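You operate a simulated robot arm through the tools that you are given. There is no shell and no other tool.

The job below is to be done with a simulated robot arm. You get a single attempt, and the scene is never put back.

JOB
Stand the teal stamp booklet under the magnifier's silver lens.
Fine: it is in the teal-knob drawer; shut that after, and swing the lens over the booklet once it stands. Leave the white eraser. Set down upright: teal stamp booklet.

Only the result counts: the job must be done as asked and must still hold three seconds after the hand-in. Knocking over, shifting, dropping, spilling or breaking anything else fails it.

ROBOT AND FRAMES
A 6-joint arm with a two-finger parallel gripper, fixed in place. Base frame: the origin is at the foot of the arm, x ahead of it, y to its left, z up; the work surface is at about z = 0.77. Units: m, rad, N and s.
With the tool pointing down near the work surface it reaches from about 0.26 to 0.68 m from the base axis. Its first joint turns from -1.152 to 1.152 rad. Payload 2.9 kg.
Tool frame: the origin (TCP) lies between the finger pads and is the grasp point; the fingertips stand 0.03 m ahead of it; z points along the fingers, y is the line along which they close. Largest opening 0.11 m; finger width 0.02, thickness 0.01; the body of the gripper, 0.048 by 0.112 m, starts 0.055 m behind the TCP.
Orientation is told as [roll, pitch, yaw] about the base's x, y, z axes, in that order, counted from this pose: with the fingers straight down and closing along the base's y, the tool's x points along the base's -x, its y along +y and its z along -z.

CONTROLS
- The arm moves only by the tool jog_arm. Its argument "increments" is a list of rows, each an object of numbers (a shift or turn left out is 0, a gripper value left out holds the last): "claw": the opening, from 0 (shut) to 1 (fully open); "dx", "dy", "dz": the shift along the base's x, y, z in cm; "rx", "ry", "rz": the turn, a rotation vector about the base's x, y, z in rad. In form: [{"claw": .., "dx": .., "dy": .., "dz": .., "rx": .., "ry": .., "rz": ..}, ...]. A call has 1 to 20 rows; each row shifts and turns the commanded pose from where the row before left it. Rows are played at 5 a second. More than 0.05 m and 0.15 rad between two rows, or a gripper value outside its range, and nothing of the call is played. Where a pose cannot be reached the arm comes as near as it can. A force on the tool above 40 N (or 10 N above the force at the start of the call, whichever is more), or a blocked arm, ends the call early, and 0.2 s more pass. The fingers move at their own pace (about 0.108 m/s each) and stop on an object; they squeeze with about 45 N. The grip force told is the motor's: it shows also when the fingers shut on nothing. Time passes only in rows, and 0.2 s behind the last, so rows that do not move let the fingers close. The reply holds the time, the measured pose of the TCP, the force on the tool along the base axes, the opening and the grip force, in the units named above and with some noise, with the torque about the TCP (base axes, N m) and any sound that the robot's microphone picked up.
- Cameras (640 x 400 px; columns grow to the right, rows downward): "scene" is fixed at [0.0874, 0.4265, 1.3779]; the picture's right is [-0.68, -0.73, 0.00], its down [-0.47, 0.44, -0.76] and it looks along [0.56, -0.52, -0.65] (base axes); focal length 376 px, centre (320, 200). "wrist" rides on the gripper at [0.072, 0.017, -0.104] in the tool frame; the picture's right is [-0.23, 0.97, 0.00], its down [-0.76, -0.18, -0.62] and it looks along [-0.61, -0.14, 0.78] (tool axes); focal length 222 px, centre (320, 200). There is no depth. A picture from a camera that has moved, and an enlarged one, comes with that camera's place and axes in the base frame and with its lens. The place of the scene camera against the robot may be out by one fixed shift of up to 0.025 m in any direction.
- capture(camera): a new picture of that camera. It takes no simulated time.
- enlarge(camera, box): a new picture of the part [left, top, right, bottom] of that camera's present view, enlarged. It takes no simulated time.
- hand_in(): hands the job in; it is judged then, once.

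Places have to be worked out from the pictures, the camera data and where the tool is seen. Open the gripper and draw the arm clear of the work before you hand the job in, unless the task says otherwise.

The tools are called after ">>>" by a JSON object that holds its "fn" and its "kwargs". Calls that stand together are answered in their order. jog_arm: Moves the arm, as the interface text tells. Its arguments: {"type":"object","properties":{"increments":{"type":"array"}},"required":["increments"]} The other tools are called the same way: capture (camera) takes a picture; enlarge (camera, box) takes an enlarged picture of a part of a camera's view; hand_in () hands the job in.

At the start:

```text
time_s: 0.0
ee_pos: [0.3882, -0.0399, 1.0203]
tcp_rot: [0.0, -0.002, -0.001]
wrist_force: [0.1, -1.3, 0.0]
moment: [-0.01, 0.04, 0.0]
grip_width: 0.11
grip_force: 0.1
```

scene: 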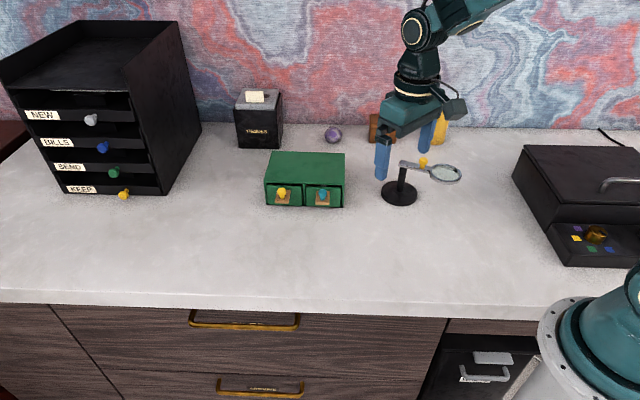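
wrist: 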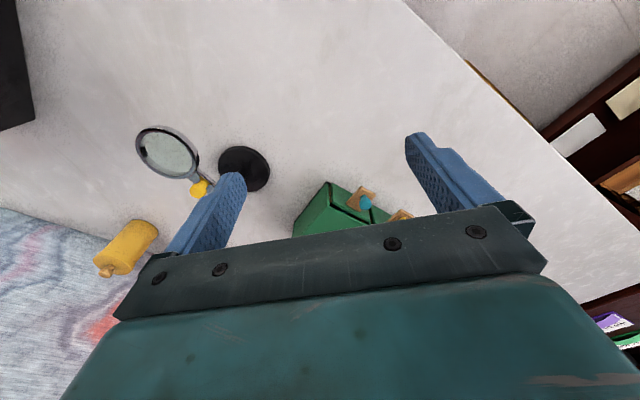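

I'll start by looking closely at the drawer box, the magnifier and the surroundings with both cameras.

>>> {"fn": "enlarge", "kwargs": {"camera": "scene", "box": [240, 130, 370, 220]}}

>>> {"fn": "enlarge", "kwargs": {"camera": "scene", "box": [360, 100, 490, 220]}}

>>> {"fn": "enlarge", "kwargs": {"camera": "wrist", "box": [80, 100, 440, 300]}}

```text
4.44 times, centred on (305, 175) of scene
camera zoom: at [0.0874, 0.4265, 1.3779], right [-0.68, -0.73, 0.0], down [-0.47, 0.44, -0.76], along [0.56, -0.52, -0.65], focal length 1669 px, centre (387, 311)
```

zoom: 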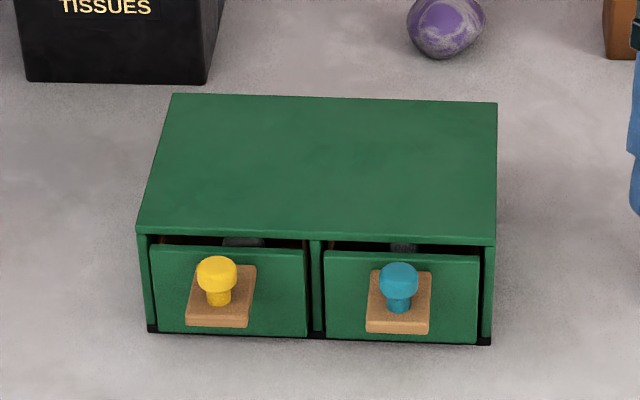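

```text
3.33 times, centred on (425, 160) of scene
camera zoom: at [0.0874, 0.4265, 1.3779], right [-0.68, -0.73, 0.0], down [-0.47, 0.44, -0.76], along [0.56, -0.52, -0.65], focal length 1252 px, centre (-30, 333)
```

zoom: 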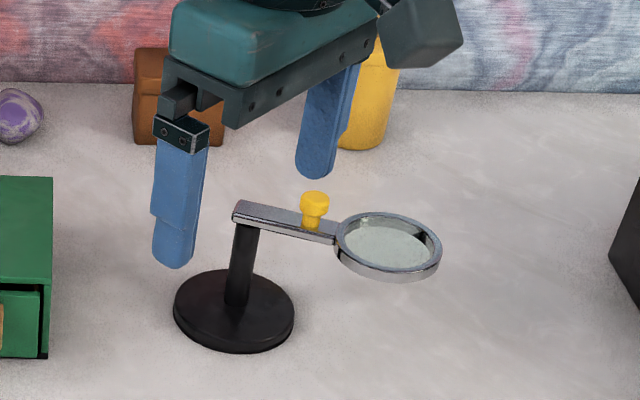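

```text
1.78 times, centred on (260, 200) of wrist
camera zoom: at [0.3162, -0.0237, 1.1255], right [0.23, 0.97, 0.0], down [0.76, -0.18, 0.62], along [0.61, -0.14, -0.78], focal length 395 px, centre (427, 200)
```

zoom: 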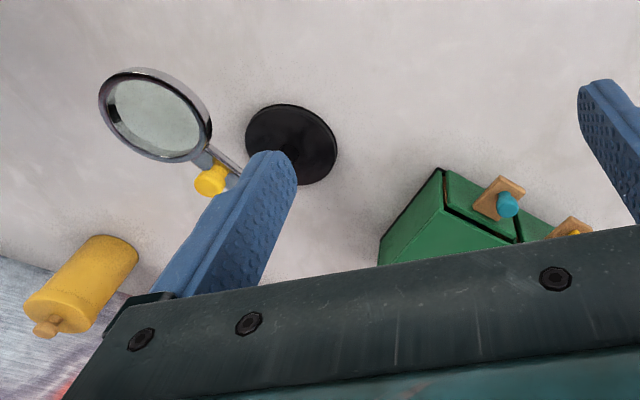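

The wrist view puts the magnifier's foot near (0.49, -0.21). The scene view shows the cabinet's front facing roughly (-0.69, +0.73), with the teal knob near (0.57, -0.02, 0.80). I'll turn the tool to line up with the cabinet front and move above it, staying high, for a better look.

>>> {"fn": "jog_arm", "kwargs": {"increments": [{"claw": 1, "dx": 2.0, "dy": 1.2, "dz": -0.6, "rz": -0.136}, {"dx": 2.0, "dy": 1.2, "dz": -0.6, "rz": -0.136}, {"dx": 2.0, "dy": 1.2, "dz": -0.6, "rz": -0.136}, {"dx": 2.0, "dy": 1.2, "dz": -0.6, "rz": -0.136}, {"dx": 2.0, "dy": 1.2, "dz": -0.6, "rz": -0.136}, {"dx": 2.0, "dy": 1.2, "dz": -0.6, "rz": -0.136}, {}]}}

>>> {"fn": "capture", "kwargs": {"camera": "wrist"}}

>>> {"fn": "capture", "kwargs": {"camera": "scene"}}

```text
time_s: 1.6
ee_pos: [0.5091, 0.0295, 0.986]
tcp_rot: [0.0, 0.001, -0.819]
wrist_force: [-0.1, -0.3, -0.6]
moment: [0.03, 0.0, 0.01]
grip_width: 0.1102
grip_force: 0.1
```

```text
taken
camera wrist: at [0.4724, 0.0945, 1.0906], right [0.87, 0.5, 0.0], down [0.39, -0.68, 0.62], along [0.31, -0.54, -0.78], focal length 222 px, centre (320, 200)
```

wrist: 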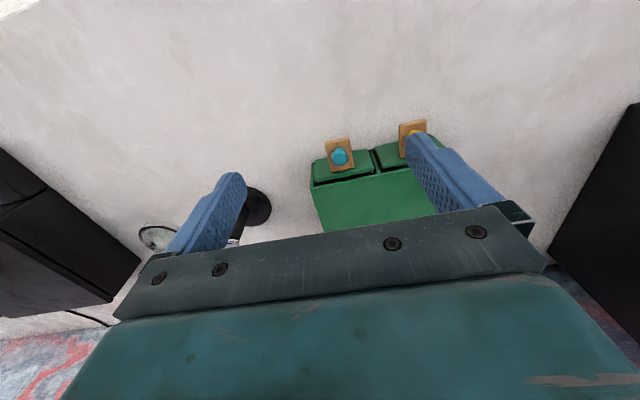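

```text
taken
```

scene: 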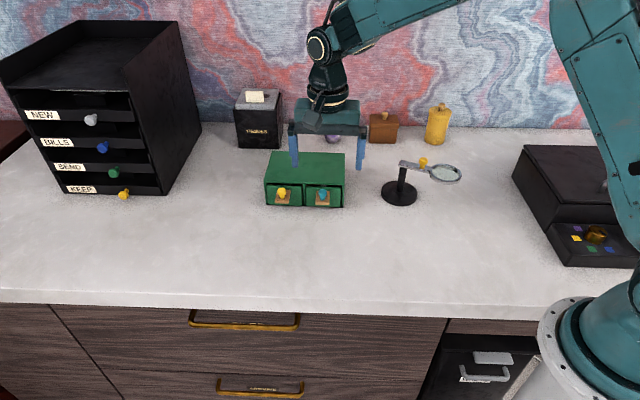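

>>> {"fn": "enlarge", "kwargs": {"camera": "wrist", "box": [280, 100, 450, 240]}}

>>> {"fn": "enlarge", "kwargs": {"camera": "scene", "box": [370, 140, 480, 220]}}

```text
2.86 times, centred on (365, 170) of wrist
camera zoom: at [0.4724, 0.0945, 1.0906], right [0.87, 0.5, 0.0], down [0.39, -0.68, 0.62], along [0.31, -0.54, -0.78], focal length 635 px, centre (191, 286)
```

zoom: 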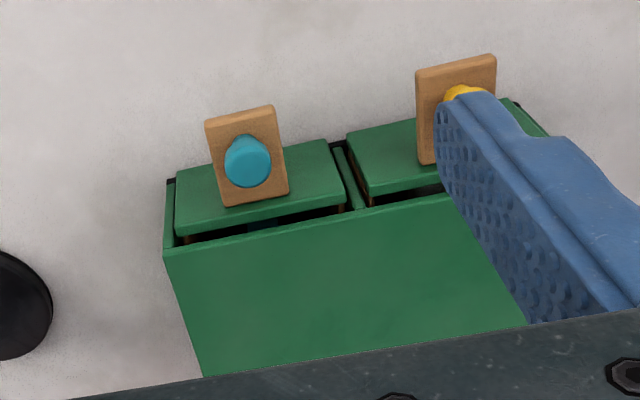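

```text
5.00 times, centred on (425, 180) of scene
camera zoom: at [0.0874, 0.4265, 1.3779], right [-0.68, -0.73, 0.0], down [-0.47, 0.44, -0.76], along [0.56, -0.52, -0.65], focal length 1877 px, centre (-205, 300)
```

zoom: 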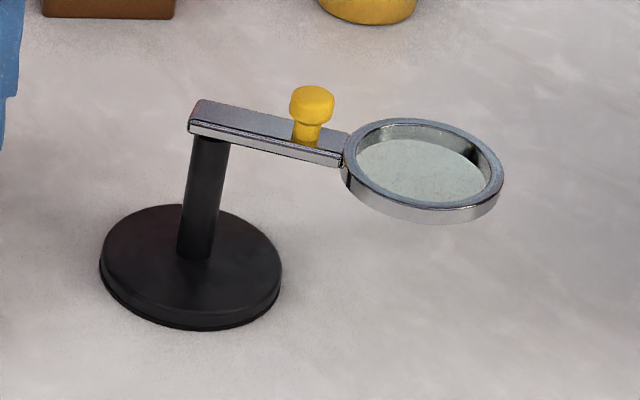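

The knobs stand upright on small ledges in front of the drawer fronts. I put the teal knob near (0.566, -0.013) with its top around z 0.83. I'll move closer with the claw partly open and look again to refine that.

>>> {"fn": "jog_arm", "kwargs": {"increments": [{"claw": 0.6, "dx": 1.5, "dy": -1.2, "dz": -2.0}, {"dx": 1.5, "dy": -1.2, "dz": -2.0}, {"dx": 0.9, "dy": -0.6, "dz": -1.6}, {}]}}

>>> {"fn": "capture", "kwargs": {"camera": "wrist"}}

>>> {"fn": "enlarge", "kwargs": {"camera": "scene", "box": [250, 110, 380, 220]}}

```text
time_s: 2.6
ee_pos: [0.5465, 0.0014, 0.9263]
tcp_rot: [0.003, 0.001, -0.816]
wrist_force: [-0.9, -0.3, 0.4]
moment: [-0.03, 0.02, 0.0]
grip_width: 0.0659
grip_force: 0.0
```

```text
taken
camera wrist: at [0.51, 0.0657, 1.0307], right [0.87, 0.5, 0.0], down [0.39, -0.68, 0.62], along [0.31, -0.54, -0.78], focal length 222 px, centre (320, 200)
```

wrist: 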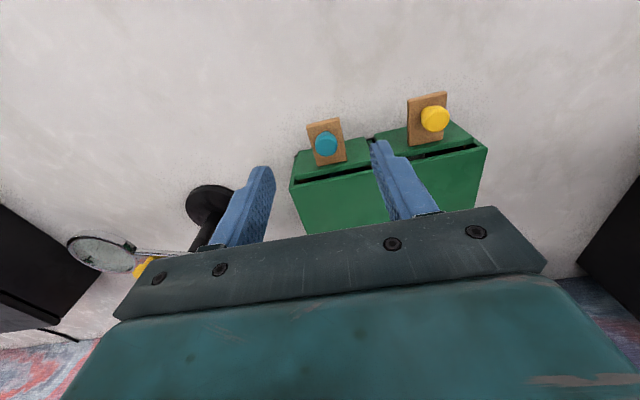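

```text
3.64 times, centred on (315, 165) of scene
camera zoom: at [0.0875, 0.4265, 1.3779], right [-0.68, -0.73, 0.0], down [-0.47, 0.44, -0.76], along [0.56, -0.52, -0.65], focal length 1365 px, centre (338, 327)
```

zoom: 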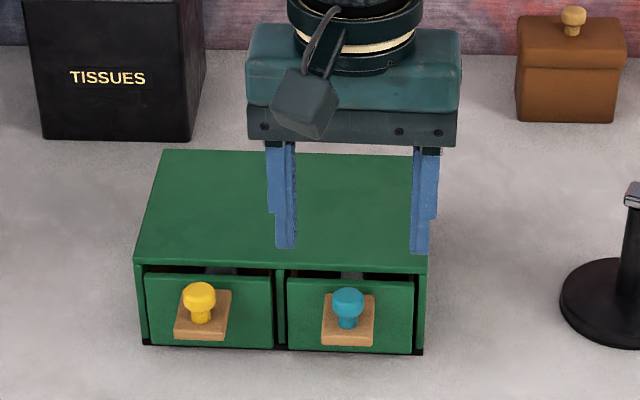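

The teal knob now works out to about (0.563, -0.012), z about 0.82–0.83. I'll go above it with the fingertips still clear of the knob and check the alignment.

>>> {"fn": "jog_arm", "kwargs": {"increments": [{"claw": 0.6, "dx": 0.9, "dy": -0.7, "dz": -1.5}, {"dx": 0.8, "dy": -0.7, "dz": -1.5}, {"dz": -1.4}, {}]}}

>>> {"fn": "capture", "kwargs": {"camera": "wrist"}}

>>> {"fn": "enlarge", "kwargs": {"camera": "scene", "box": [260, 120, 370, 220]}}

```text
time_s: 3.6
ee_pos: [0.5629, -0.0135, 0.8828]
tcp_rot: [0.0, 0.002, -0.818]
wrist_force: [0.2, 1.3, -0.4]
moment: [-0.03, -0.02, 0.03]
grip_width: 0.066
grip_force: 0.1
```

```text
taken
camera wrist: at [0.5259, 0.0512, 0.9877], right [0.87, 0.5, 0.0], down [0.39, -0.68, 0.62], along [0.31, -0.54, -0.78], focal length 222 px, centre (320, 200)
```

wrist: 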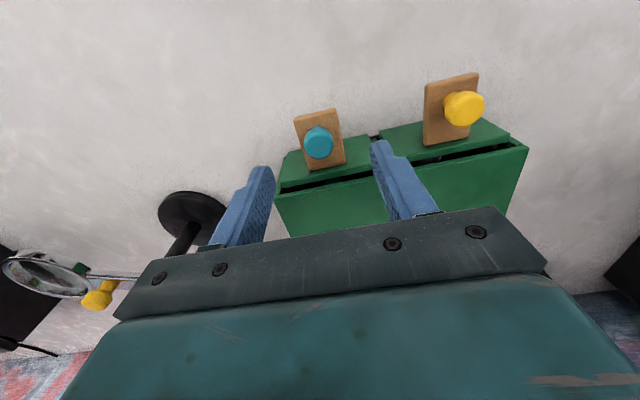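

```text
4.00 times, centred on (315, 170) of scene
camera zoom: at [0.0874, 0.4265, 1.3779], right [-0.68, -0.73, 0.0], down [-0.47, 0.44, -0.76], along [0.56, -0.52, -0.65], focal length 1502 px, centre (340, 320)
```

zoom: 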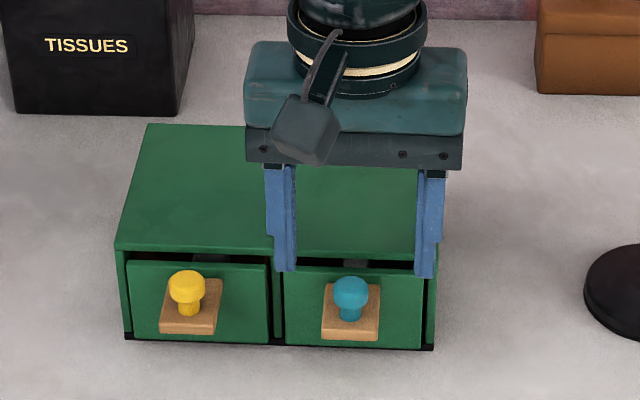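

Triangulating from three views puts the knob head near (0.559, -0.007, 0.84), with the ledge top at about z 0.823. I'll shift slightly outward and lower so the fingertips stop just above the ledge, then check before closing.

>>> {"fn": "jog_arm", "kwargs": {"increments": [{"claw": 0.6, "dx": -0.4, "dy": 0.6}, {"dz": -1.2}, {"dz": -1.0}, {}]}}

>>> {"fn": "enlarge", "kwargs": {"camera": "scene", "box": [280, 140, 370, 220]}}

>>> {"fn": "enlarge", "kwargs": {"camera": "wrist", "box": [230, 80, 430, 240]}}

```text
time_s: 4.6
ee_pos: [0.5601, -0.0072, 0.8603]
tcp_rot: [0.002, 0.0, -0.818]
wrist_force: [-0.7, 0.0, 0.4]
moment: [-0.03, 0.03, -0.04]
grip_width: 0.0662
grip_force: 0.1
```

```text
5.00 times, centred on (325, 180) of scene
camera zoom: at [0.0874, 0.4265, 1.3779], right [-0.68, -0.73, 0.0], down [-0.47, 0.44, -0.76], along [0.56, -0.52, -0.65], focal length 1877 px, centre (295, 300)
```

zoom: 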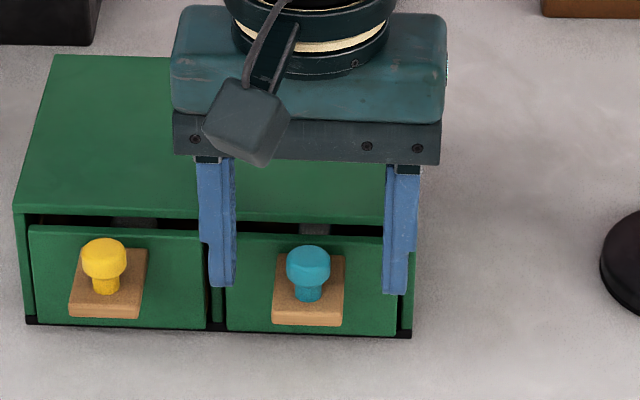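

```text
2.50 times, centred on (330, 160) of wrist
camera zoom: at [0.5229, 0.057, 0.9656], right [0.87, 0.5, 0.0], down [0.39, -0.68, 0.62], along [0.31, -0.54, -0.78], focal length 555 px, centre (295, 300)
```

zoom: 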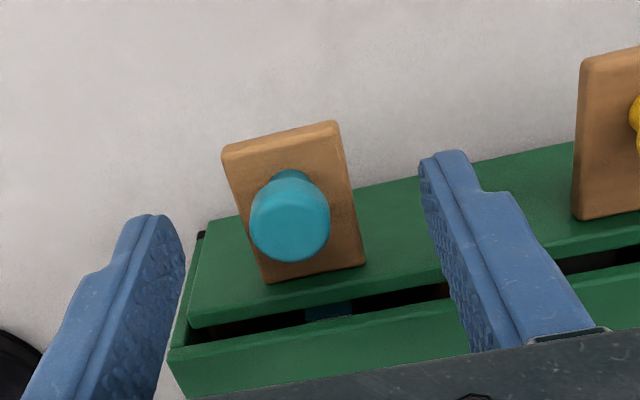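

The fingers straddle the knob well, with the knob about 2 mm further out than the TCP. I'll nudge outward and close on it.

>>> {"fn": "jog_arm", "kwargs": {"increments": [{"claw": 0.6, "dx": -0.15, "dy": 0.15}, {"claw": 0}, {}, {}, {}]}}

>>> {"fn": "enlarge", "kwargs": {"camera": "scene", "box": [280, 140, 370, 220]}}

```text
time_s: 5.8
ee_pos: [0.5593, -0.0065, 0.8615]
tcp_rot: [-0.001, 0.001, -0.818]
wrist_force: [-6.6, -4.0, 1.5]
moment: [0.13, -0.19, 0.01]
grip_width: 0.0193
grip_force: 45.0
```

```text
5.00 times, centred on (325, 180) of scene
camera zoom: at [0.0873, 0.4264, 1.3779], right [-0.68, -0.73, 0.0], down [-0.47, 0.44, -0.76], along [0.56, -0.52, -0.65], focal length 1877 px, centre (295, 300)
```

zoom: 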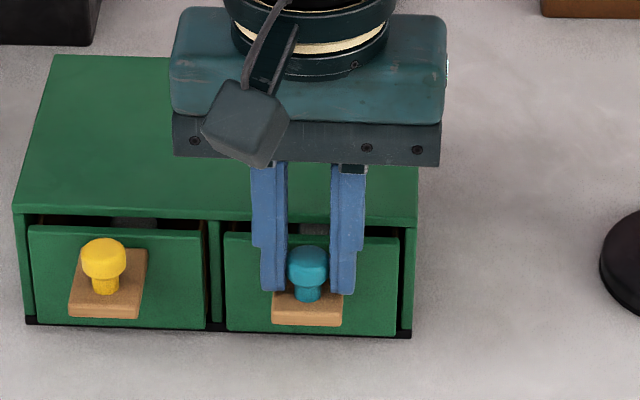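

The grip is on the knob, 19 mm wide at 45 N. Now I'll pull gently along the drawer's opening direction and watch the force.

>>> {"fn": "jog_arm", "kwargs": {"increments": [{"claw": 0, "dx": -0.34, "dy": 0.365}, {"dx": -0.68, "dy": 0.73}, {"dx": -0.68, "dy": 0.73}, {}]}}

>>> {"fn": "enlarge", "kwargs": {"camera": "scene", "box": [270, 130, 380, 230]}}

```text
time_s: 6.8
ee_pos: [0.5415, 0.0127, 0.8626]
tcp_rot: [-0.001, 0.002, -0.816]
wrist_force: [1.8, -0.2, 0.1]
moment: [0.69, 0.96, -0.01]
grip_width: 0.0191
grip_force: 44.7
```

```text
4.00 times, centred on (325, 180) of scene
camera zoom: at [0.0876, 0.4265, 1.3779], right [-0.68, -0.73, 0.0], down [-0.47, 0.44, -0.76], along [0.56, -0.52, -0.65], focal length 1502 px, centre (300, 280)
```

zoom: 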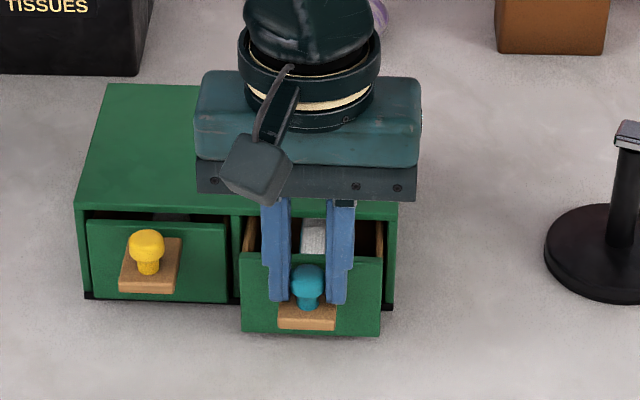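

The drawer slides freely, about 2.5 cm so far, and something white shows inside. I'll keep pulling.

>>> {"fn": "jog_arm", "kwargs": {"increments": [{"claw": 0, "dx": -0.68, "dy": 0.73}, {"dx": -0.68, "dy": 0.73}, {"dx": -0.68, "dy": 0.73}, {"dx": -0.68, "dy": 0.73}, {}]}}

>>> {"fn": "capture", "kwargs": {"camera": "wrist"}}

>>> {"fn": "enlarge", "kwargs": {"camera": "scene", "box": [270, 140, 380, 240]}}

```text
time_s: 8.0
ee_pos: [0.5142, 0.0418, 0.8648]
tcp_rot: [-0.001, 0.003, -0.817]
wrist_force: [-0.7, -0.3, 0.4]
moment: [0.28, 0.97, 0.01]
grip_width: 0.0193
grip_force: 45.1
```

```text
taken
camera wrist: at [0.478, 0.1074, 0.969], right [0.86, 0.5, 0.0], down [0.39, -0.68, 0.62], along [0.31, -0.54, -0.78], focal length 222 px, centre (320, 200)
```

wrist: 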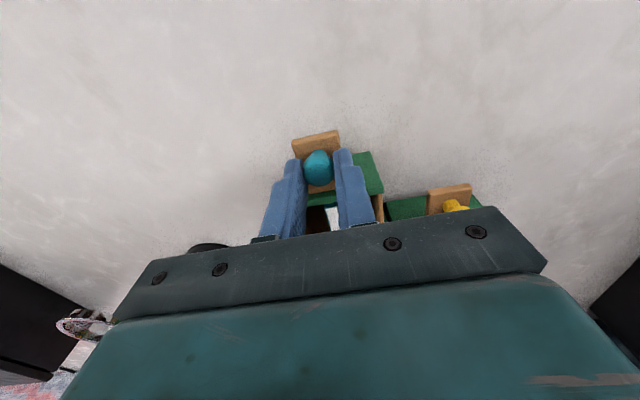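

```text
4.00 times, centred on (325, 190) of scene
camera zoom: at [0.0876, 0.4265, 1.3779], right [-0.68, -0.73, 0.0], down [-0.47, 0.44, -0.76], along [0.56, -0.52, -0.65], focal length 1502 px, centre (300, 240)
```

zoom: 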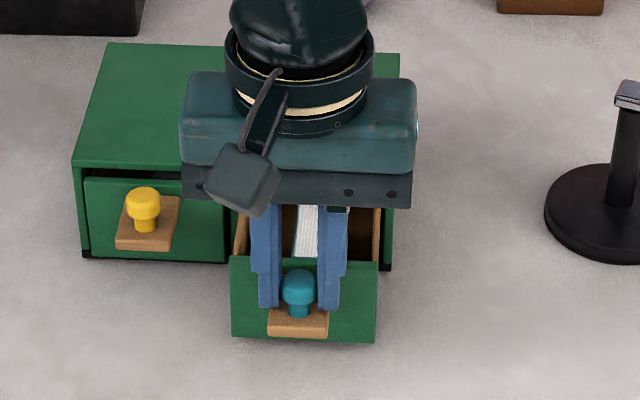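

It's about 6.6 cm open, and a white block with a teal edge is visible inside. I'll pull 1.5 cm more while watching for the end stop.

>>> {"fn": "jog_arm", "kwargs": {"increments": [{"claw": 0, "dx": -0.51, "dy": 0.548}, {"dx": -0.51, "dy": 0.548}, {}]}}

>>> {"fn": "enlarge", "kwargs": {"camera": "scene", "box": [270, 140, 380, 240]}}

```text
time_s: 8.8
ee_pos: [0.5059, 0.0532, 0.8633]
tcp_rot: [0.005, -0.002, -0.818]
wrist_force: [2.7, 1.6, -0.9]
moment: [-0.93, -0.43, 0.03]
grip_width: 0.019
grip_force: 44.6
```

```text
4.00 times, centred on (325, 190) of scene
camera zoom: at [0.0875, 0.4266, 1.3779], right [-0.68, -0.73, 0.0], down [-0.47, 0.44, -0.76], along [0.56, -0.52, -0.65], focal length 1502 px, centre (300, 240)
```

zoom: 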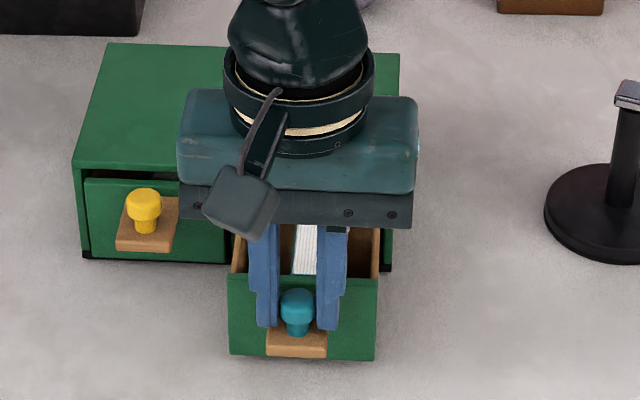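

The drawer is about 8 cm open with no stop yet. I'll release the knob, rise straight up and look inside.

>>> {"fn": "jog_arm", "kwargs": {"increments": [{"claw": 0.5}, {}, {"dz": 1.5}, {"dz": 3}, {"dz": 4}, {"dz": 4}, {}]}}

>>> {"fn": "capture", "kwargs": {"camera": "wrist"}}

>>> {"fn": "enlarge", "kwargs": {"camera": "scene", "box": [270, 140, 380, 240]}}

```text
time_s: 10.4
ee_pos: [0.5047, 0.0525, 0.9902]
tcp_rot: [-0.001, 0.002, -0.817]
wrist_force: [-0.2, -0.2, -0.2]
moment: [-0.01, 0.03, 0.02]
grip_width: 0.055
grip_force: 0.0
```

```text
taken
camera wrist: at [0.4679, 0.1182, 1.095], right [0.87, 0.5, 0.0], down [0.39, -0.68, 0.62], along [0.31, -0.54, -0.78], focal length 222 px, centre (320, 200)
```

wrist: 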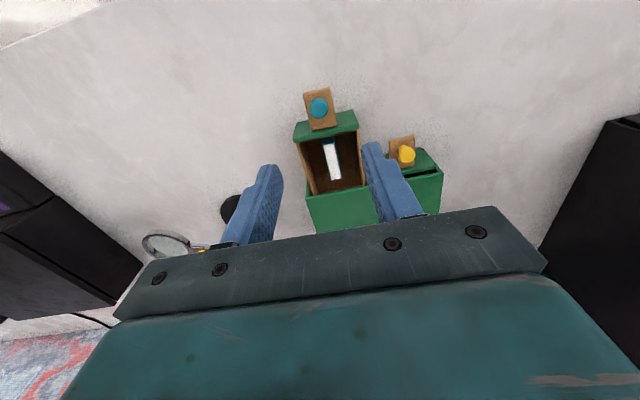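

```text
4.00 times, centred on (325, 190) of scene
camera zoom: at [0.0874, 0.4265, 1.3779], right [-0.68, -0.73, 0.0], down [-0.47, 0.44, -0.76], along [0.56, -0.52, -0.65], focal length 1502 px, centre (300, 240)
```

zoom: 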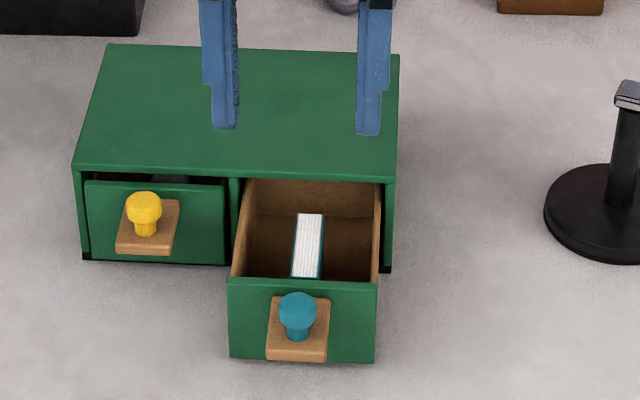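

>>> {"fn": "enlarge", "kwargs": {"camera": "wrist", "box": [280, 80, 460, 200]}}

>>> {"fn": "enlarge", "kwargs": {"camera": "scene", "box": [320, 170, 370, 215]}}

```text
3.33 times, centred on (370, 140) of wrist
camera zoom: at [0.4679, 0.1182, 1.095], right [0.87, 0.5, 0.0], down [0.39, -0.68, 0.62], along [0.31, -0.54, -0.78], focal length 740 px, centre (153, 400)
```

zoom: 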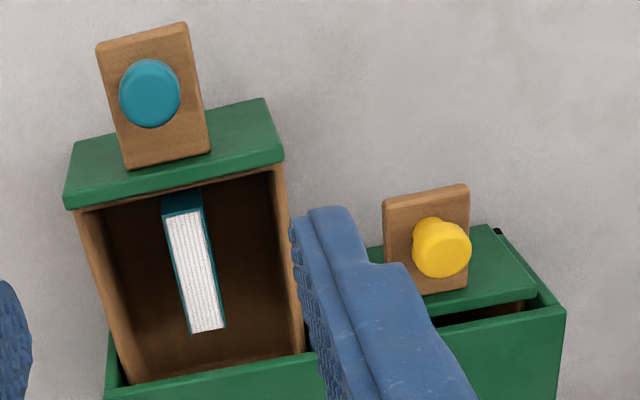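

```text
8.89 times, centred on (345, 192) of scene
camera zoom: at [0.0874, 0.4265, 1.3779], right [-0.68, -0.73, 0.0], down [-0.47, 0.44, -0.76], along [0.56, -0.52, -0.65], focal length 3338 px, centre (98, 267)
```

zoom: 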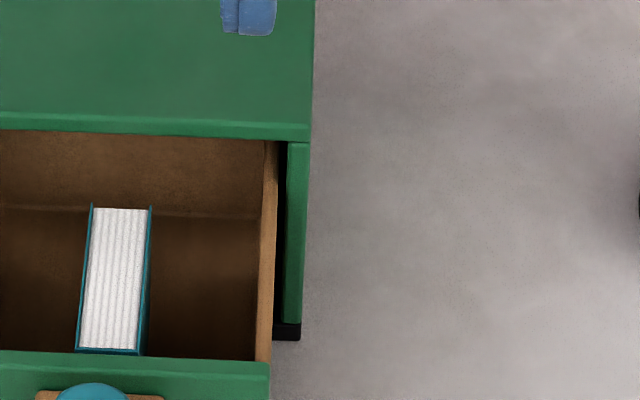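

The teal-covered booklet stands in the open drawer with its page edge up and its spine toward the front. Its top is about z 0.82 and its centre near (0.562, -0.006). I'll view it from the side to see its cover and height before gripping.

>>> {"fn": "jog_arm", "kwargs": {"increments": [{"dx": 0.06, "dy": -0.95, "rz": 0.143}, {"dx": 0.06, "dy": -0.95, "rz": 0.143}, {"dx": 0.06, "dy": -0.95, "rz": 0.143}, {"dx": 0.06, "dy": -0.95, "rz": 0.143}, {"dx": 0.06, "dy": -0.95, "rz": 0.143}, {"dx": 0.06, "dy": -0.95, "rz": 0.143}, {"dx": 0.06, "dy": -0.95, "rz": 0.143}, {"dx": 0.06, "dy": -0.95, "rz": 0.143}, {"dx": 0.06, "dy": -0.95, "rz": 0.143}, {"dx": 0.06, "dy": -0.95, "rz": 0.143}, {"dx": 0.06, "dy": -0.95, "rz": 0.143}, {}]}}

>>> {"fn": "capture", "kwargs": {"camera": "wrist"}}

>>> {"fn": "enlarge", "kwargs": {"camera": "wrist", "box": [240, 100, 420, 220]}}

```text
time_s: 13.0
ee_pos: [0.5102, -0.0515, 0.9874]
tcp_rot: [0.001, 0.001, 0.757]
wrist_force: [-0.2, -0.2, -0.5]
moment: [0.0, 0.01, 0.01]
grip_width: 0.0548
grip_force: 0.0
```

```text
taken
camera wrist: at [0.446, -0.0882, 1.0922], right [-0.5, 0.86, 0.0], down [0.68, 0.39, 0.62], along [0.54, 0.31, -0.78], focal length 222 px, centre (320, 200)
```

wrist: 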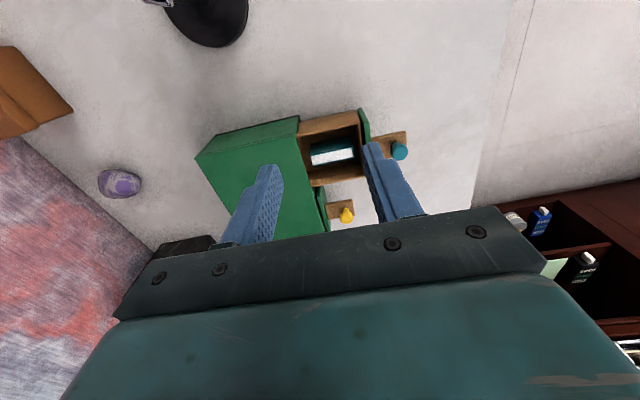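

```text
3.33 times, centred on (330, 160) of wrist
camera zoom: at [0.446, -0.0882, 1.0922], right [-0.5, 0.86, 0.0], down [0.68, 0.39, 0.62], along [0.54, 0.31, -0.78], focal length 740 px, centre (287, 333)
```

zoom: 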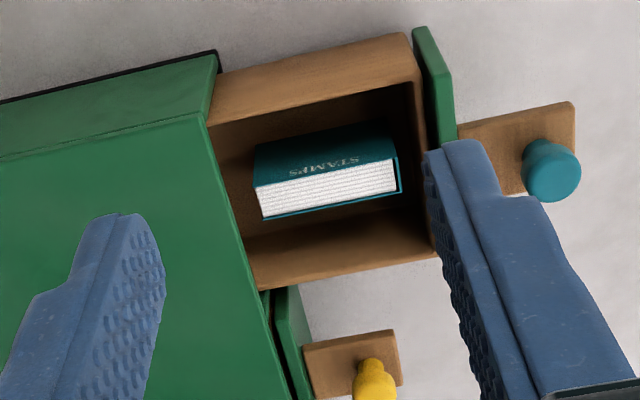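

The cover reads "STAMPS" upright in the drawer, so the booklet only needs carrying without tilting. Its centre is about (0.5586, -0.0025), its top about z 0.825 and its thickness about 17 mm. I'll turn back to the cabinet-aligned yaw above it with a narrow claw that fits between the drawer walls.

>>> {"fn": "jog_arm", "kwargs": {"increments": [{"claw": 0.3, "dx": 0.45, "dy": 0.455, "rz": -0.143}, {"dx": 0.45, "dy": 0.455, "rz": -0.143}, {"dx": 0.45, "dy": 0.455, "rz": -0.143}, {"dx": 0.45, "dy": 0.455, "rz": -0.143}, {"dx": 0.45, "dy": 0.455, "rz": -0.143}, {"dx": 0.45, "dy": 0.455, "rz": -0.143, "dz": -1}, {"dx": 0.45, "dy": 0.455, "rz": -0.143, "dz": -1}, {"dx": 0.45, "dy": 0.455, "rz": -0.143, "dz": -1}, {"dx": 0.45, "dy": 0.455, "rz": -0.143, "dz": -1}, {"dx": 0.45, "dy": 0.455, "rz": -0.143, "dz": -1}, {"dx": 0.45, "dy": 0.455, "rz": -0.143, "dz": -1}, {}, {}]}}

>>> {"fn": "enlarge", "kwargs": {"camera": "wrist", "box": [220, 60, 440, 240]}}

>>> {"fn": "enlarge", "kwargs": {"camera": "scene", "box": [270, 130, 380, 240]}}

```text
time_s: 15.8
ee_pos: [0.5599, -0.0015, 0.9282]
tcp_rot: [0.0, -0.001, -0.817]
wrist_force: [-0.2, 1.0, -0.1]
moment: [0.02, 0.02, 0.0]
grip_width: 0.0329
grip_force: 0.1
```

```text
2.22 times, centred on (330, 150) of wrist
camera zoom: at [0.5237, 0.0634, 1.0332], right [0.87, 0.5, 0.0], down [0.39, -0.68, 0.62], along [0.31, -0.54, -0.78], focal length 494 px, centre (298, 311)
```

zoom: 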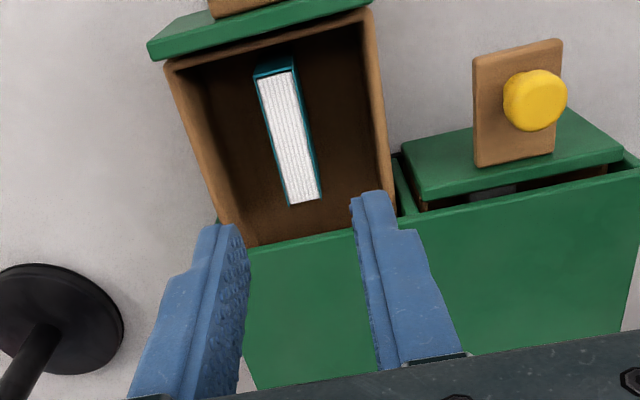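

```text
3.64 times, centred on (325, 185) of scene
camera zoom: at [0.0874, 0.4265, 1.3779], right [-0.68, -0.73, 0.0], down [-0.47, 0.44, -0.76], along [0.56, -0.52, -0.65], focal length 1365 px, centre (302, 254)
```

zoom: 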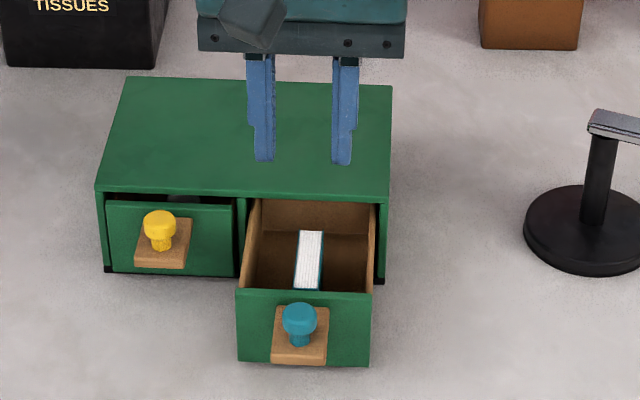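

Three views agree that the booklet is at about (0.558, -0.002) with the claw centred over it to within 2 mm. I'll descend until the tips are just above its top, then check.

>>> {"fn": "jog_arm", "kwargs": {"increments": [{"claw": 0.3, "dz": -2.5}, {"dz": -2.5}, {"dz": -1.3}, {}]}}

>>> {"fn": "enlarge", "kwargs": {"camera": "wrist", "box": [220, 60, 440, 240]}}

>>> {"fn": "enlarge", "kwargs": {"camera": "scene", "box": [290, 160, 370, 230]}}

```text
time_s: 16.8
ee_pos: [0.5604, 0.0005, 0.8668]
tcp_rot: [0.001, 0.0, -0.818]
wrist_force: [0.7, -0.9, -0.1]
moment: [-0.03, 0.01, 0.03]
grip_width: 0.0331
grip_force: 0.1
```

```text
2.22 times, centred on (330, 150) of wrist
camera zoom: at [0.523, 0.0652, 0.9723], right [0.87, 0.5, 0.0], down [0.39, -0.68, 0.62], along [0.31, -0.54, -0.78], focal length 494 px, centre (298, 311)
```

zoom: 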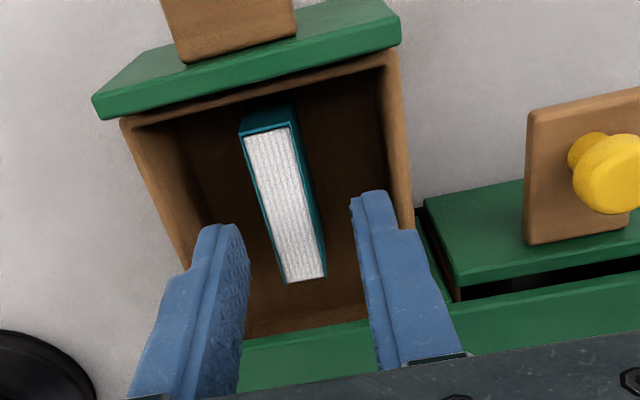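

```text
5.71 times, centred on (330, 195) of scene
camera zoom: at [0.0874, 0.4265, 1.3779], right [-0.68, -0.73, 0.0], down [-0.47, 0.44, -0.76], along [0.56, -0.52, -0.65], focal length 2146 px, centre (263, 229)
```

zoom: 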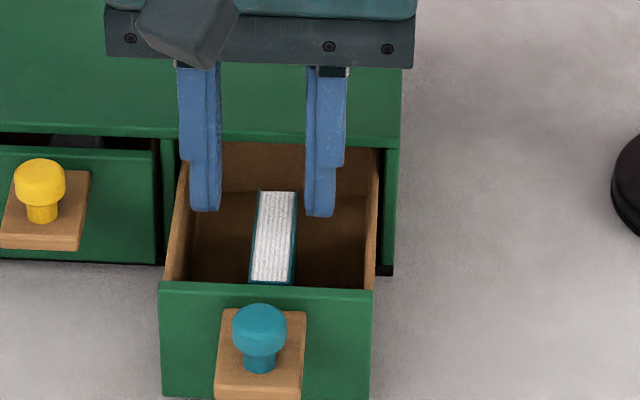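

Both views suggest moving the claw about 3.5 mm toward the -y side to centre it on the booklet and within the drawer. I'll make that shift and descend slowly.

>>> {"fn": "jog_arm", "kwargs": {"increments": [{"claw": 0.3, "dx": -0.26, "dy": -0.24}, {"dz": -0.8}, {"dz": -0.8}, {"dz": -0.8}, {}]}}

>>> {"fn": "enlarge", "kwargs": {"camera": "wrist", "box": [220, 60, 440, 240]}}

>>> {"fn": "enlarge", "kwargs": {"camera": "scene", "box": [290, 160, 370, 230]}}

```text
time_s: 18.0
ee_pos: [0.5573, -0.0029, 0.8415]
tcp_rot: [0.0, 0.0, -0.817]
wrist_force: [1.3, 0.4, 0.1]
moment: [0.0, -0.01, -0.02]
grip_width: 0.0328
grip_force: 0.0
```

```text
2.22 times, centred on (330, 150) of wrist
camera zoom: at [0.5209, 0.0613, 0.9454], right [0.87, 0.5, 0.0], down [0.39, -0.68, 0.62], along [0.31, -0.54, -0.78], focal length 494 px, centre (298, 311)
```

zoom: 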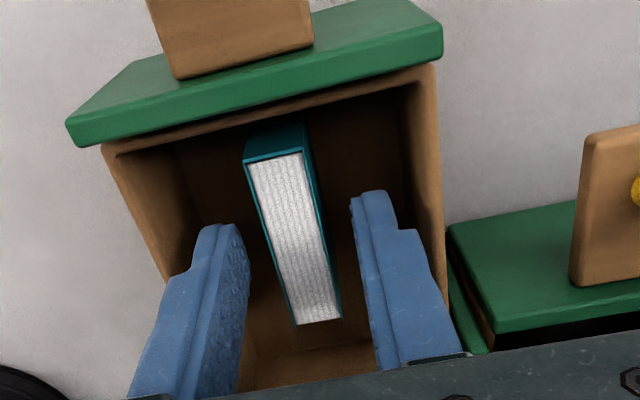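

```text
5.71 times, centred on (330, 195) of scene
camera zoom: at [0.0874, 0.4265, 1.3779], right [-0.68, -0.73, 0.0], down [-0.47, 0.44, -0.76], along [0.56, -0.52, -0.65], focal length 2146 px, centre (263, 229)
```

zoom: 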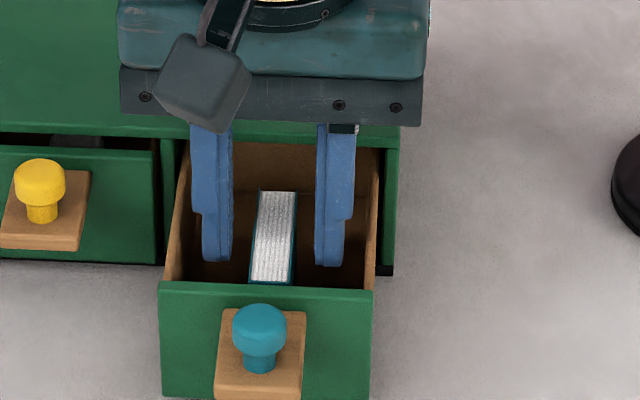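

The fingers straddle the booklet with clearance on both sides. I'll lower another 1.4 cm and close.

>>> {"fn": "jog_arm", "kwargs": {"increments": [{"claw": 0.3, "dz": -0.7}, {"dz": -0.7}, {}, {"claw": 0}, {}, {}, {}]}}

>>> {"fn": "enlarge", "kwargs": {"camera": "wrist", "box": [220, 60, 440, 240]}}

>>> {"fn": "enlarge", "kwargs": {"camera": "scene", "box": [290, 160, 370, 230]}}

```text
time_s: 19.6
ee_pos: [0.5569, -0.0048, 0.8249]
tcp_rot: [0.001, 0.003, -0.816]
wrist_force: [0.4, 0.6, -0.2]
moment: [-0.02, -0.04, 0.03]
grip_width: 0.0148
grip_force: 44.9
```

```text
2.22 times, centred on (330, 150) of wrist
camera zoom: at [0.521, 0.06, 0.9303], right [0.87, 0.5, 0.0], down [0.39, -0.68, 0.62], along [0.31, -0.54, -0.78], focal length 494 px, centre (298, 311)
```

zoom: 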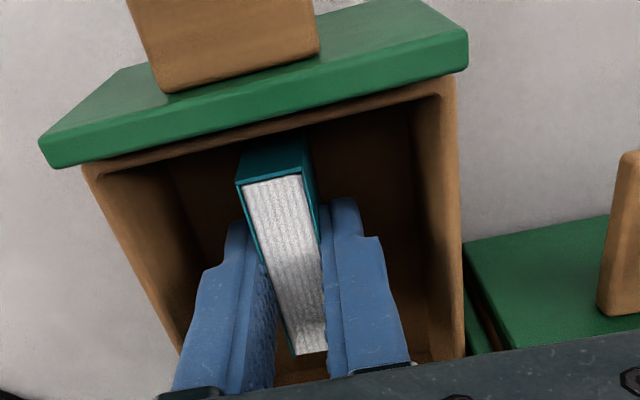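

```text
5.71 times, centred on (330, 195) of scene
camera zoom: at [0.0874, 0.4265, 1.3779], right [-0.68, -0.73, 0.0], down [-0.47, 0.44, -0.76], along [0.56, -0.52, -0.65], focal length 2146 px, centre (263, 229)
```

zoom: 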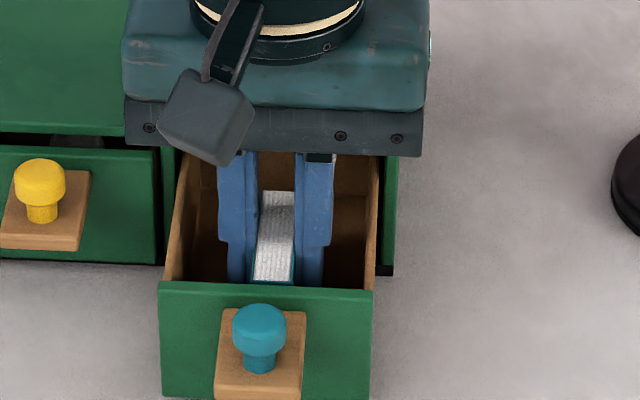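

The booklet is held, 14.8 mm wide at 45 N. I'll lift it straight up out of the drawer and inspect the hold.

>>> {"fn": "jog_arm", "kwargs": {"increments": [{"claw": 0, "dz": 0.8}, {"dz": 1.5}, {"dz": 2.5}, {"dz": 3}, {"dz": 3}, {"dz": 3}, {}]}}

>>> {"fn": "enlarge", "kwargs": {"camera": "scene", "box": [270, 120, 380, 220]}}

>>> {"fn": "capture", "kwargs": {"camera": "wrist"}}

```text
time_s: 21.2
ee_pos: [0.5566, -0.0062, 0.9656]
tcp_rot: [0.001, 0.002, -0.817]
wrist_force: [-0.6, -0.4, -0.1]
moment: [-0.01, 0.01, 0.03]
grip_width: 0.0145
grip_force: 44.9
```

```text
4.00 times, centred on (325, 170) of scene
camera zoom: at [0.0874, 0.4265, 1.3779], right [-0.68, -0.73, 0.0], down [-0.47, 0.44, -0.76], along [0.56, -0.52, -0.65], focal length 1502 px, centre (300, 320)
```

zoom: 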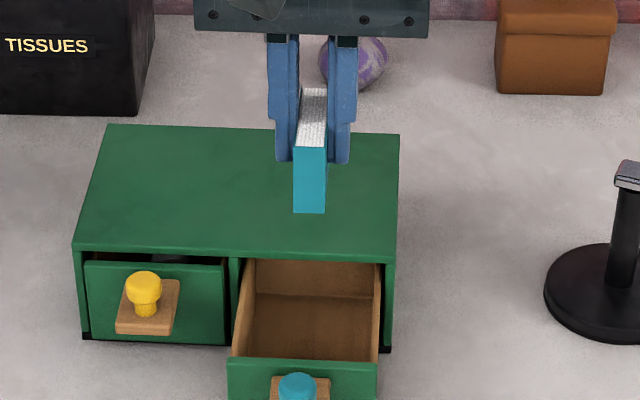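

```text
taken
camera wrist: at [0.5197, 0.0593, 1.0698], right [0.87, 0.5, 0.0], down [0.39, -0.68, 0.62], along [0.31, -0.54, -0.78], focal length 222 px, centre (320, 200)
```

wrist: 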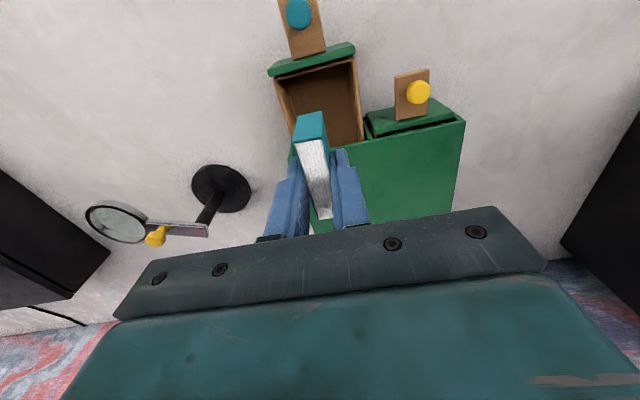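

The booklet hangs level with its bottom about 4.2 cm below the TCP. Triangulation gives the magnifier stem near (0.487, -0.205) and the lens centre near (0.396, -0.238, 0.870), so the swing radius is about 0.096. I'll put the booklet on that circle about 75° away from the lens, near (0.4315, -0.127), and carry it there high.

>>> {"fn": "jog_arm", "kwargs": {"increments": [{"claw": 0, "dx": -2.0, "dy": -1.93}, {"dx": -2.5, "dy": -2.41}, {"dx": -2.5, "dy": -2.41}, {"dx": -2.5, "dy": -2.41}, {"dx": -2.0, "dy": -1.93}, {"dx": -1.0, "dy": -0.96}, {}, {}]}}

>>> {"fn": "capture", "kwargs": {"camera": "wrist"}}

>>> {"fn": "capture", "kwargs": {"camera": "scene"}}

```text
time_s: 23.0
ee_pos: [0.4309, -0.1253, 0.9629]
tcp_rot: [-0.001, 0.0, -0.818]
wrist_force: [-0.1, -0.2, -0.7]
moment: [0.0, 0.02, 0.03]
grip_width: 0.015
grip_force: 44.9
```

```text
taken
camera wrist: at [0.3943, -0.0614, 1.0674], right [0.87, 0.5, 0.0], down [0.39, -0.68, 0.62], along [0.31, -0.54, -0.78], focal length 222 px, centre (320, 200)
```

wrist: 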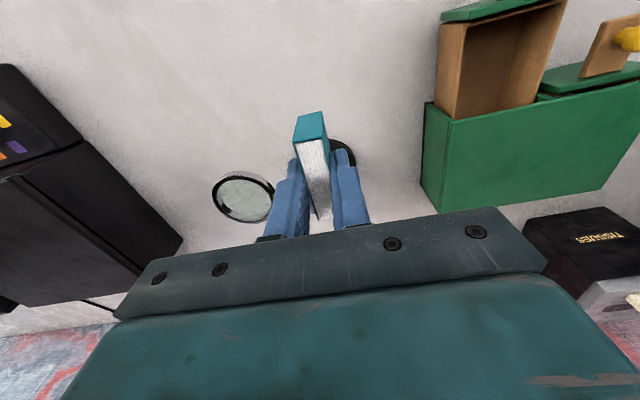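

```text
taken
```

scene: 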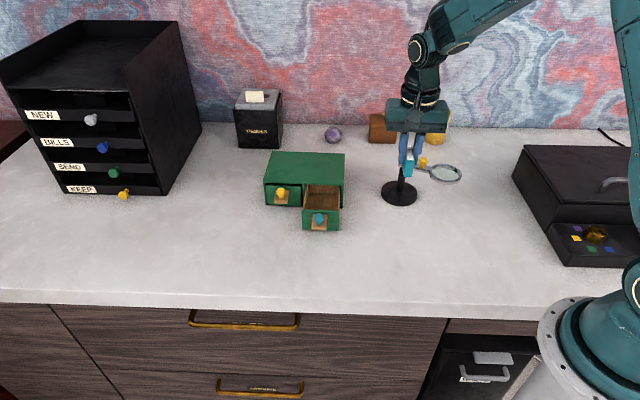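

The lens re-check gives (0.398, -0.237), consistent with before. I'll lower toward the table in steps, stopping with the booklet about 2.5 cm above it to check clearance from the lens.

>>> {"fn": "jog_arm", "kwargs": {"increments": [{"claw": 0, "dz": -2.5}, {"dz": -3}, {"dz": -3}, {"dz": -2.5}, {"dz": -1.5}, {}]}}

>>> {"fn": "capture", "kwargs": {"camera": "wrist"}}

>>> {"fn": "enlarge", "kwargs": {"camera": "scene", "box": [360, 130, 490, 240]}}

```text
time_s: 24.4
ee_pos: [0.4324, -0.1231, 0.8387]
tcp_rot: [0.0, 0.001, -0.816]
wrist_force: [0.5, 0.8, -0.5]
moment: [0.01, -0.03, 0.02]
grip_width: 0.0149
grip_force: 44.9
```

```text
taken
camera wrist: at [0.3957, -0.0589, 0.9438], right [0.87, 0.5, 0.0], down [0.39, -0.68, 0.62], along [0.31, -0.54, -0.78], focal length 222 px, centre (320, 200)
```

wrist: 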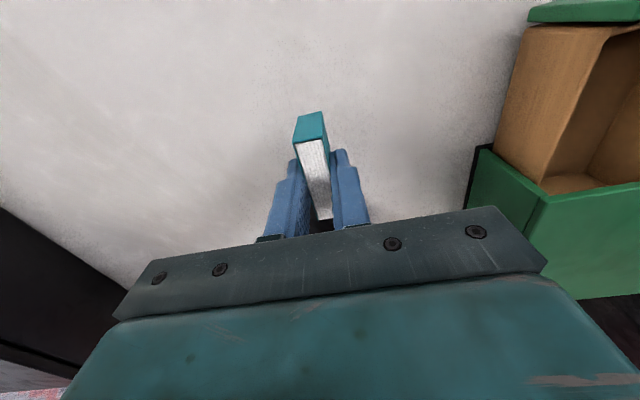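

```text
3.64 times, centred on (425, 185) of scene
camera zoom: at [0.0874, 0.4265, 1.3779], right [-0.68, -0.73, 0.0], down [-0.47, 0.44, -0.76], along [0.56, -0.52, -0.65], focal length 1365 px, centre (-62, 254)
```

zoom: 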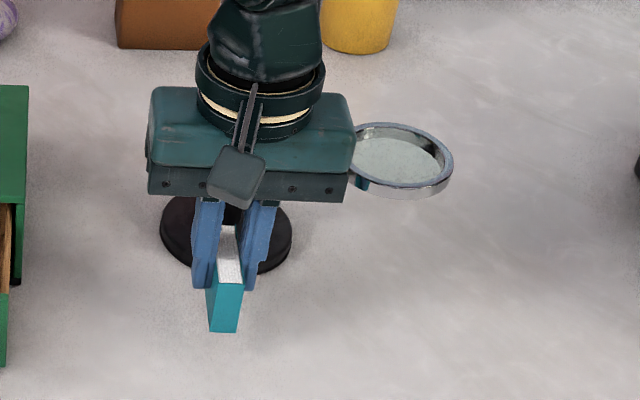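

There's clearance to the lens ring and the foot. I'll lower slowly until the booklet touches the table.

>>> {"fn": "jog_arm", "kwargs": {"increments": [{"claw": 0, "dz": -0.8}, {"dz": -0.6}, {"dz": -0.4}, {"dz": -0.2}, {"dz": -0.2}, {}]}}

>>> {"fn": "enlarge", "kwargs": {"camera": "scene", "box": [380, 160, 460, 240]}}

```text
time_s: 25.8
ee_pos: [0.4325, -0.1244, 0.8175]
tcp_rot: [0.001, 0.003, -0.819]
wrist_force: [-0.3, 0.4, -0.2]
moment: [-0.02, 0.01, 0.0]
grip_width: 0.0148
grip_force: 45.3
```

```text
5.00 times, centred on (420, 200) of scene
camera zoom: at [0.0874, 0.4265, 1.3779], right [-0.68, -0.73, 0.0], down [-0.47, 0.44, -0.76], along [0.56, -0.52, -0.65], focal length 1877 px, centre (-180, 200)
```

zoom: 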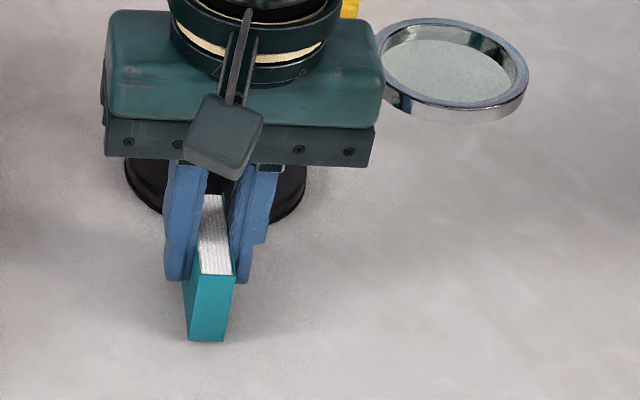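

There's no contact force yet at TCP z 0.8175. I'll keep going down in 1.5 mm steps.

>>> {"fn": "jog_arm", "kwargs": {"increments": [{"claw": 0, "dz": -0.15}, {"dz": -0.15}, {"dz": -0.15}, {}]}}

```text
time_s: 26.8
ee_pos: [0.4323, -0.1257, 0.8131]
tcp_rot: [0.0, 0.001, -0.817]
wrist_force: [-0.3, 0.8, 0.5]
moment: [-0.02, 0.01, 0.0]
grip_width: 0.0147
grip_force: 45.3
```

Still no contact, so I'll continue with 1 mm steps.

>>> {"fn": "jog_arm", "kwargs": {"increments": [{"claw": 0, "dz": -0.1}, {"dz": -0.1}, {}]}}

>>> {"fn": "enlarge", "kwargs": {"camera": "scene", "box": [380, 170, 440, 230]}}

```text
time_s: 27.6
ee_pos: [0.4326, -0.1255, 0.8135]
tcp_rot: [0.002, -0.002, -0.817]
wrist_force: [-6.7, 0.7, 36.1]
moment: [0.12, 0.35, 0.02]
grip_width: 0.0151
grip_force: 45.0
```

```text
6.67 times, centred on (410, 200) of scene
camera zoom: at [0.0868, 0.4266, 1.3779], right [-0.68, -0.73, 0.0], down [-0.47, 0.44, -0.76], along [0.56, -0.52, -0.65], focal length 2503 px, centre (-280, 200)
```

zoom: 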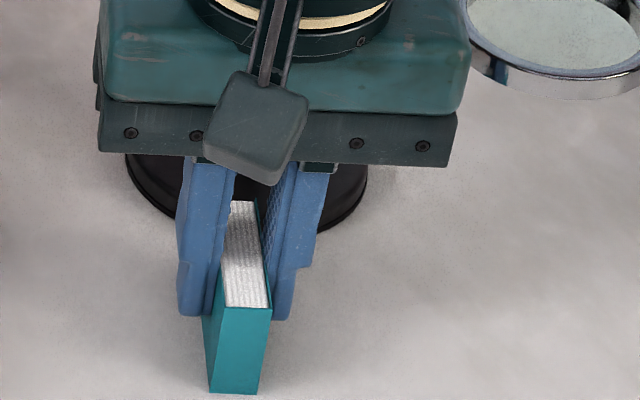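

The contact force is 36 N, so the booklet is on the table. I'll relieve the press by about 1 mm, then open gently.

>>> {"fn": "jog_arm", "kwargs": {"increments": [{"claw": 0, "dz": 0.12}, {}]}}

```text
time_s: 28.2
ee_pos: [0.4328, -0.1242, 0.8127]
tcp_rot: [0.002, -0.004, -0.815]
wrist_force: [4.3, -6.8, 19.5]
moment: [-0.16, -0.08, -0.04]
grip_width: 0.0148
grip_force: 45.1
```

>>> {"fn": "jog_arm", "kwargs": {"increments": [{"claw": 0, "dz": 0.06}, {}]}}

```text
time_s: 28.8
ee_pos: [0.4323, -0.1243, 0.813]
tcp_rot: [0.0, 0.0, -0.818]
wrist_force: [4.6, -5.6, 16.0]
moment: [-0.32, -0.3, 0.0]
grip_width: 0.0147
grip_force: 45.3
```

The force has eased to 16 N. I'll ease up once more and then open the claw to let go.

>>> {"fn": "jog_arm", "kwargs": {"increments": [{"claw": 0, "dz": 0.06}, {}, {"claw": 0.12}, {"claw": 0.24}, {"claw": 0.36}, {}]}}

>>> {"fn": "enlarge", "kwargs": {"camera": "scene", "box": [380, 170, 440, 230]}}

>>> {"fn": "enlarge", "kwargs": {"camera": "wrist", "box": [220, 60, 440, 240]}}

```text
time_s: 30.2
ee_pos: [0.4326, -0.1234, 0.8145]
tcp_rot: [0.002, 0.001, -0.816]
wrist_force: [0.7, 0.5, 0.6]
moment: [0.01, -0.02, 0.01]
grip_width: 0.0392
grip_force: 0.0
```

```text
6.67 times, centred on (410, 200) of scene
camera zoom: at [0.0874, 0.4265, 1.3779], right [-0.68, -0.73, 0.0], down [-0.47, 0.44, -0.76], along [0.56, -0.52, -0.65], focal length 2503 px, centre (-280, 200)
```

zoom: 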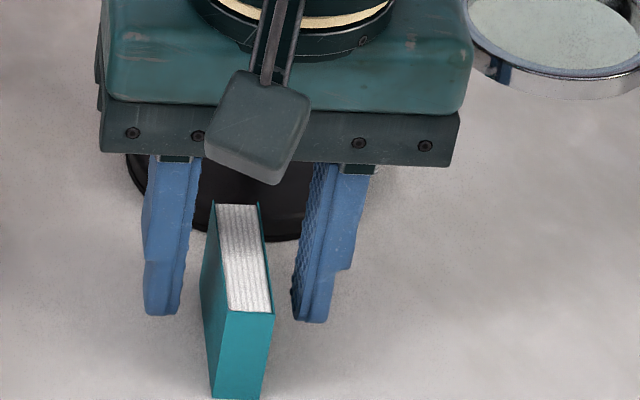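

```text
2.22 times, centred on (330, 150) of wrist
camera zoom: at [0.3954, -0.0601, 0.9183], right [0.87, 0.5, 0.0], down [0.39, -0.68, 0.62], along [0.31, -0.54, -0.78], focal length 494 px, centre (298, 311)
```

zoom: 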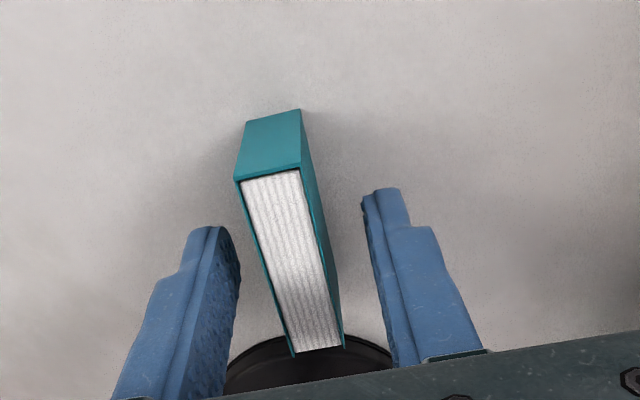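

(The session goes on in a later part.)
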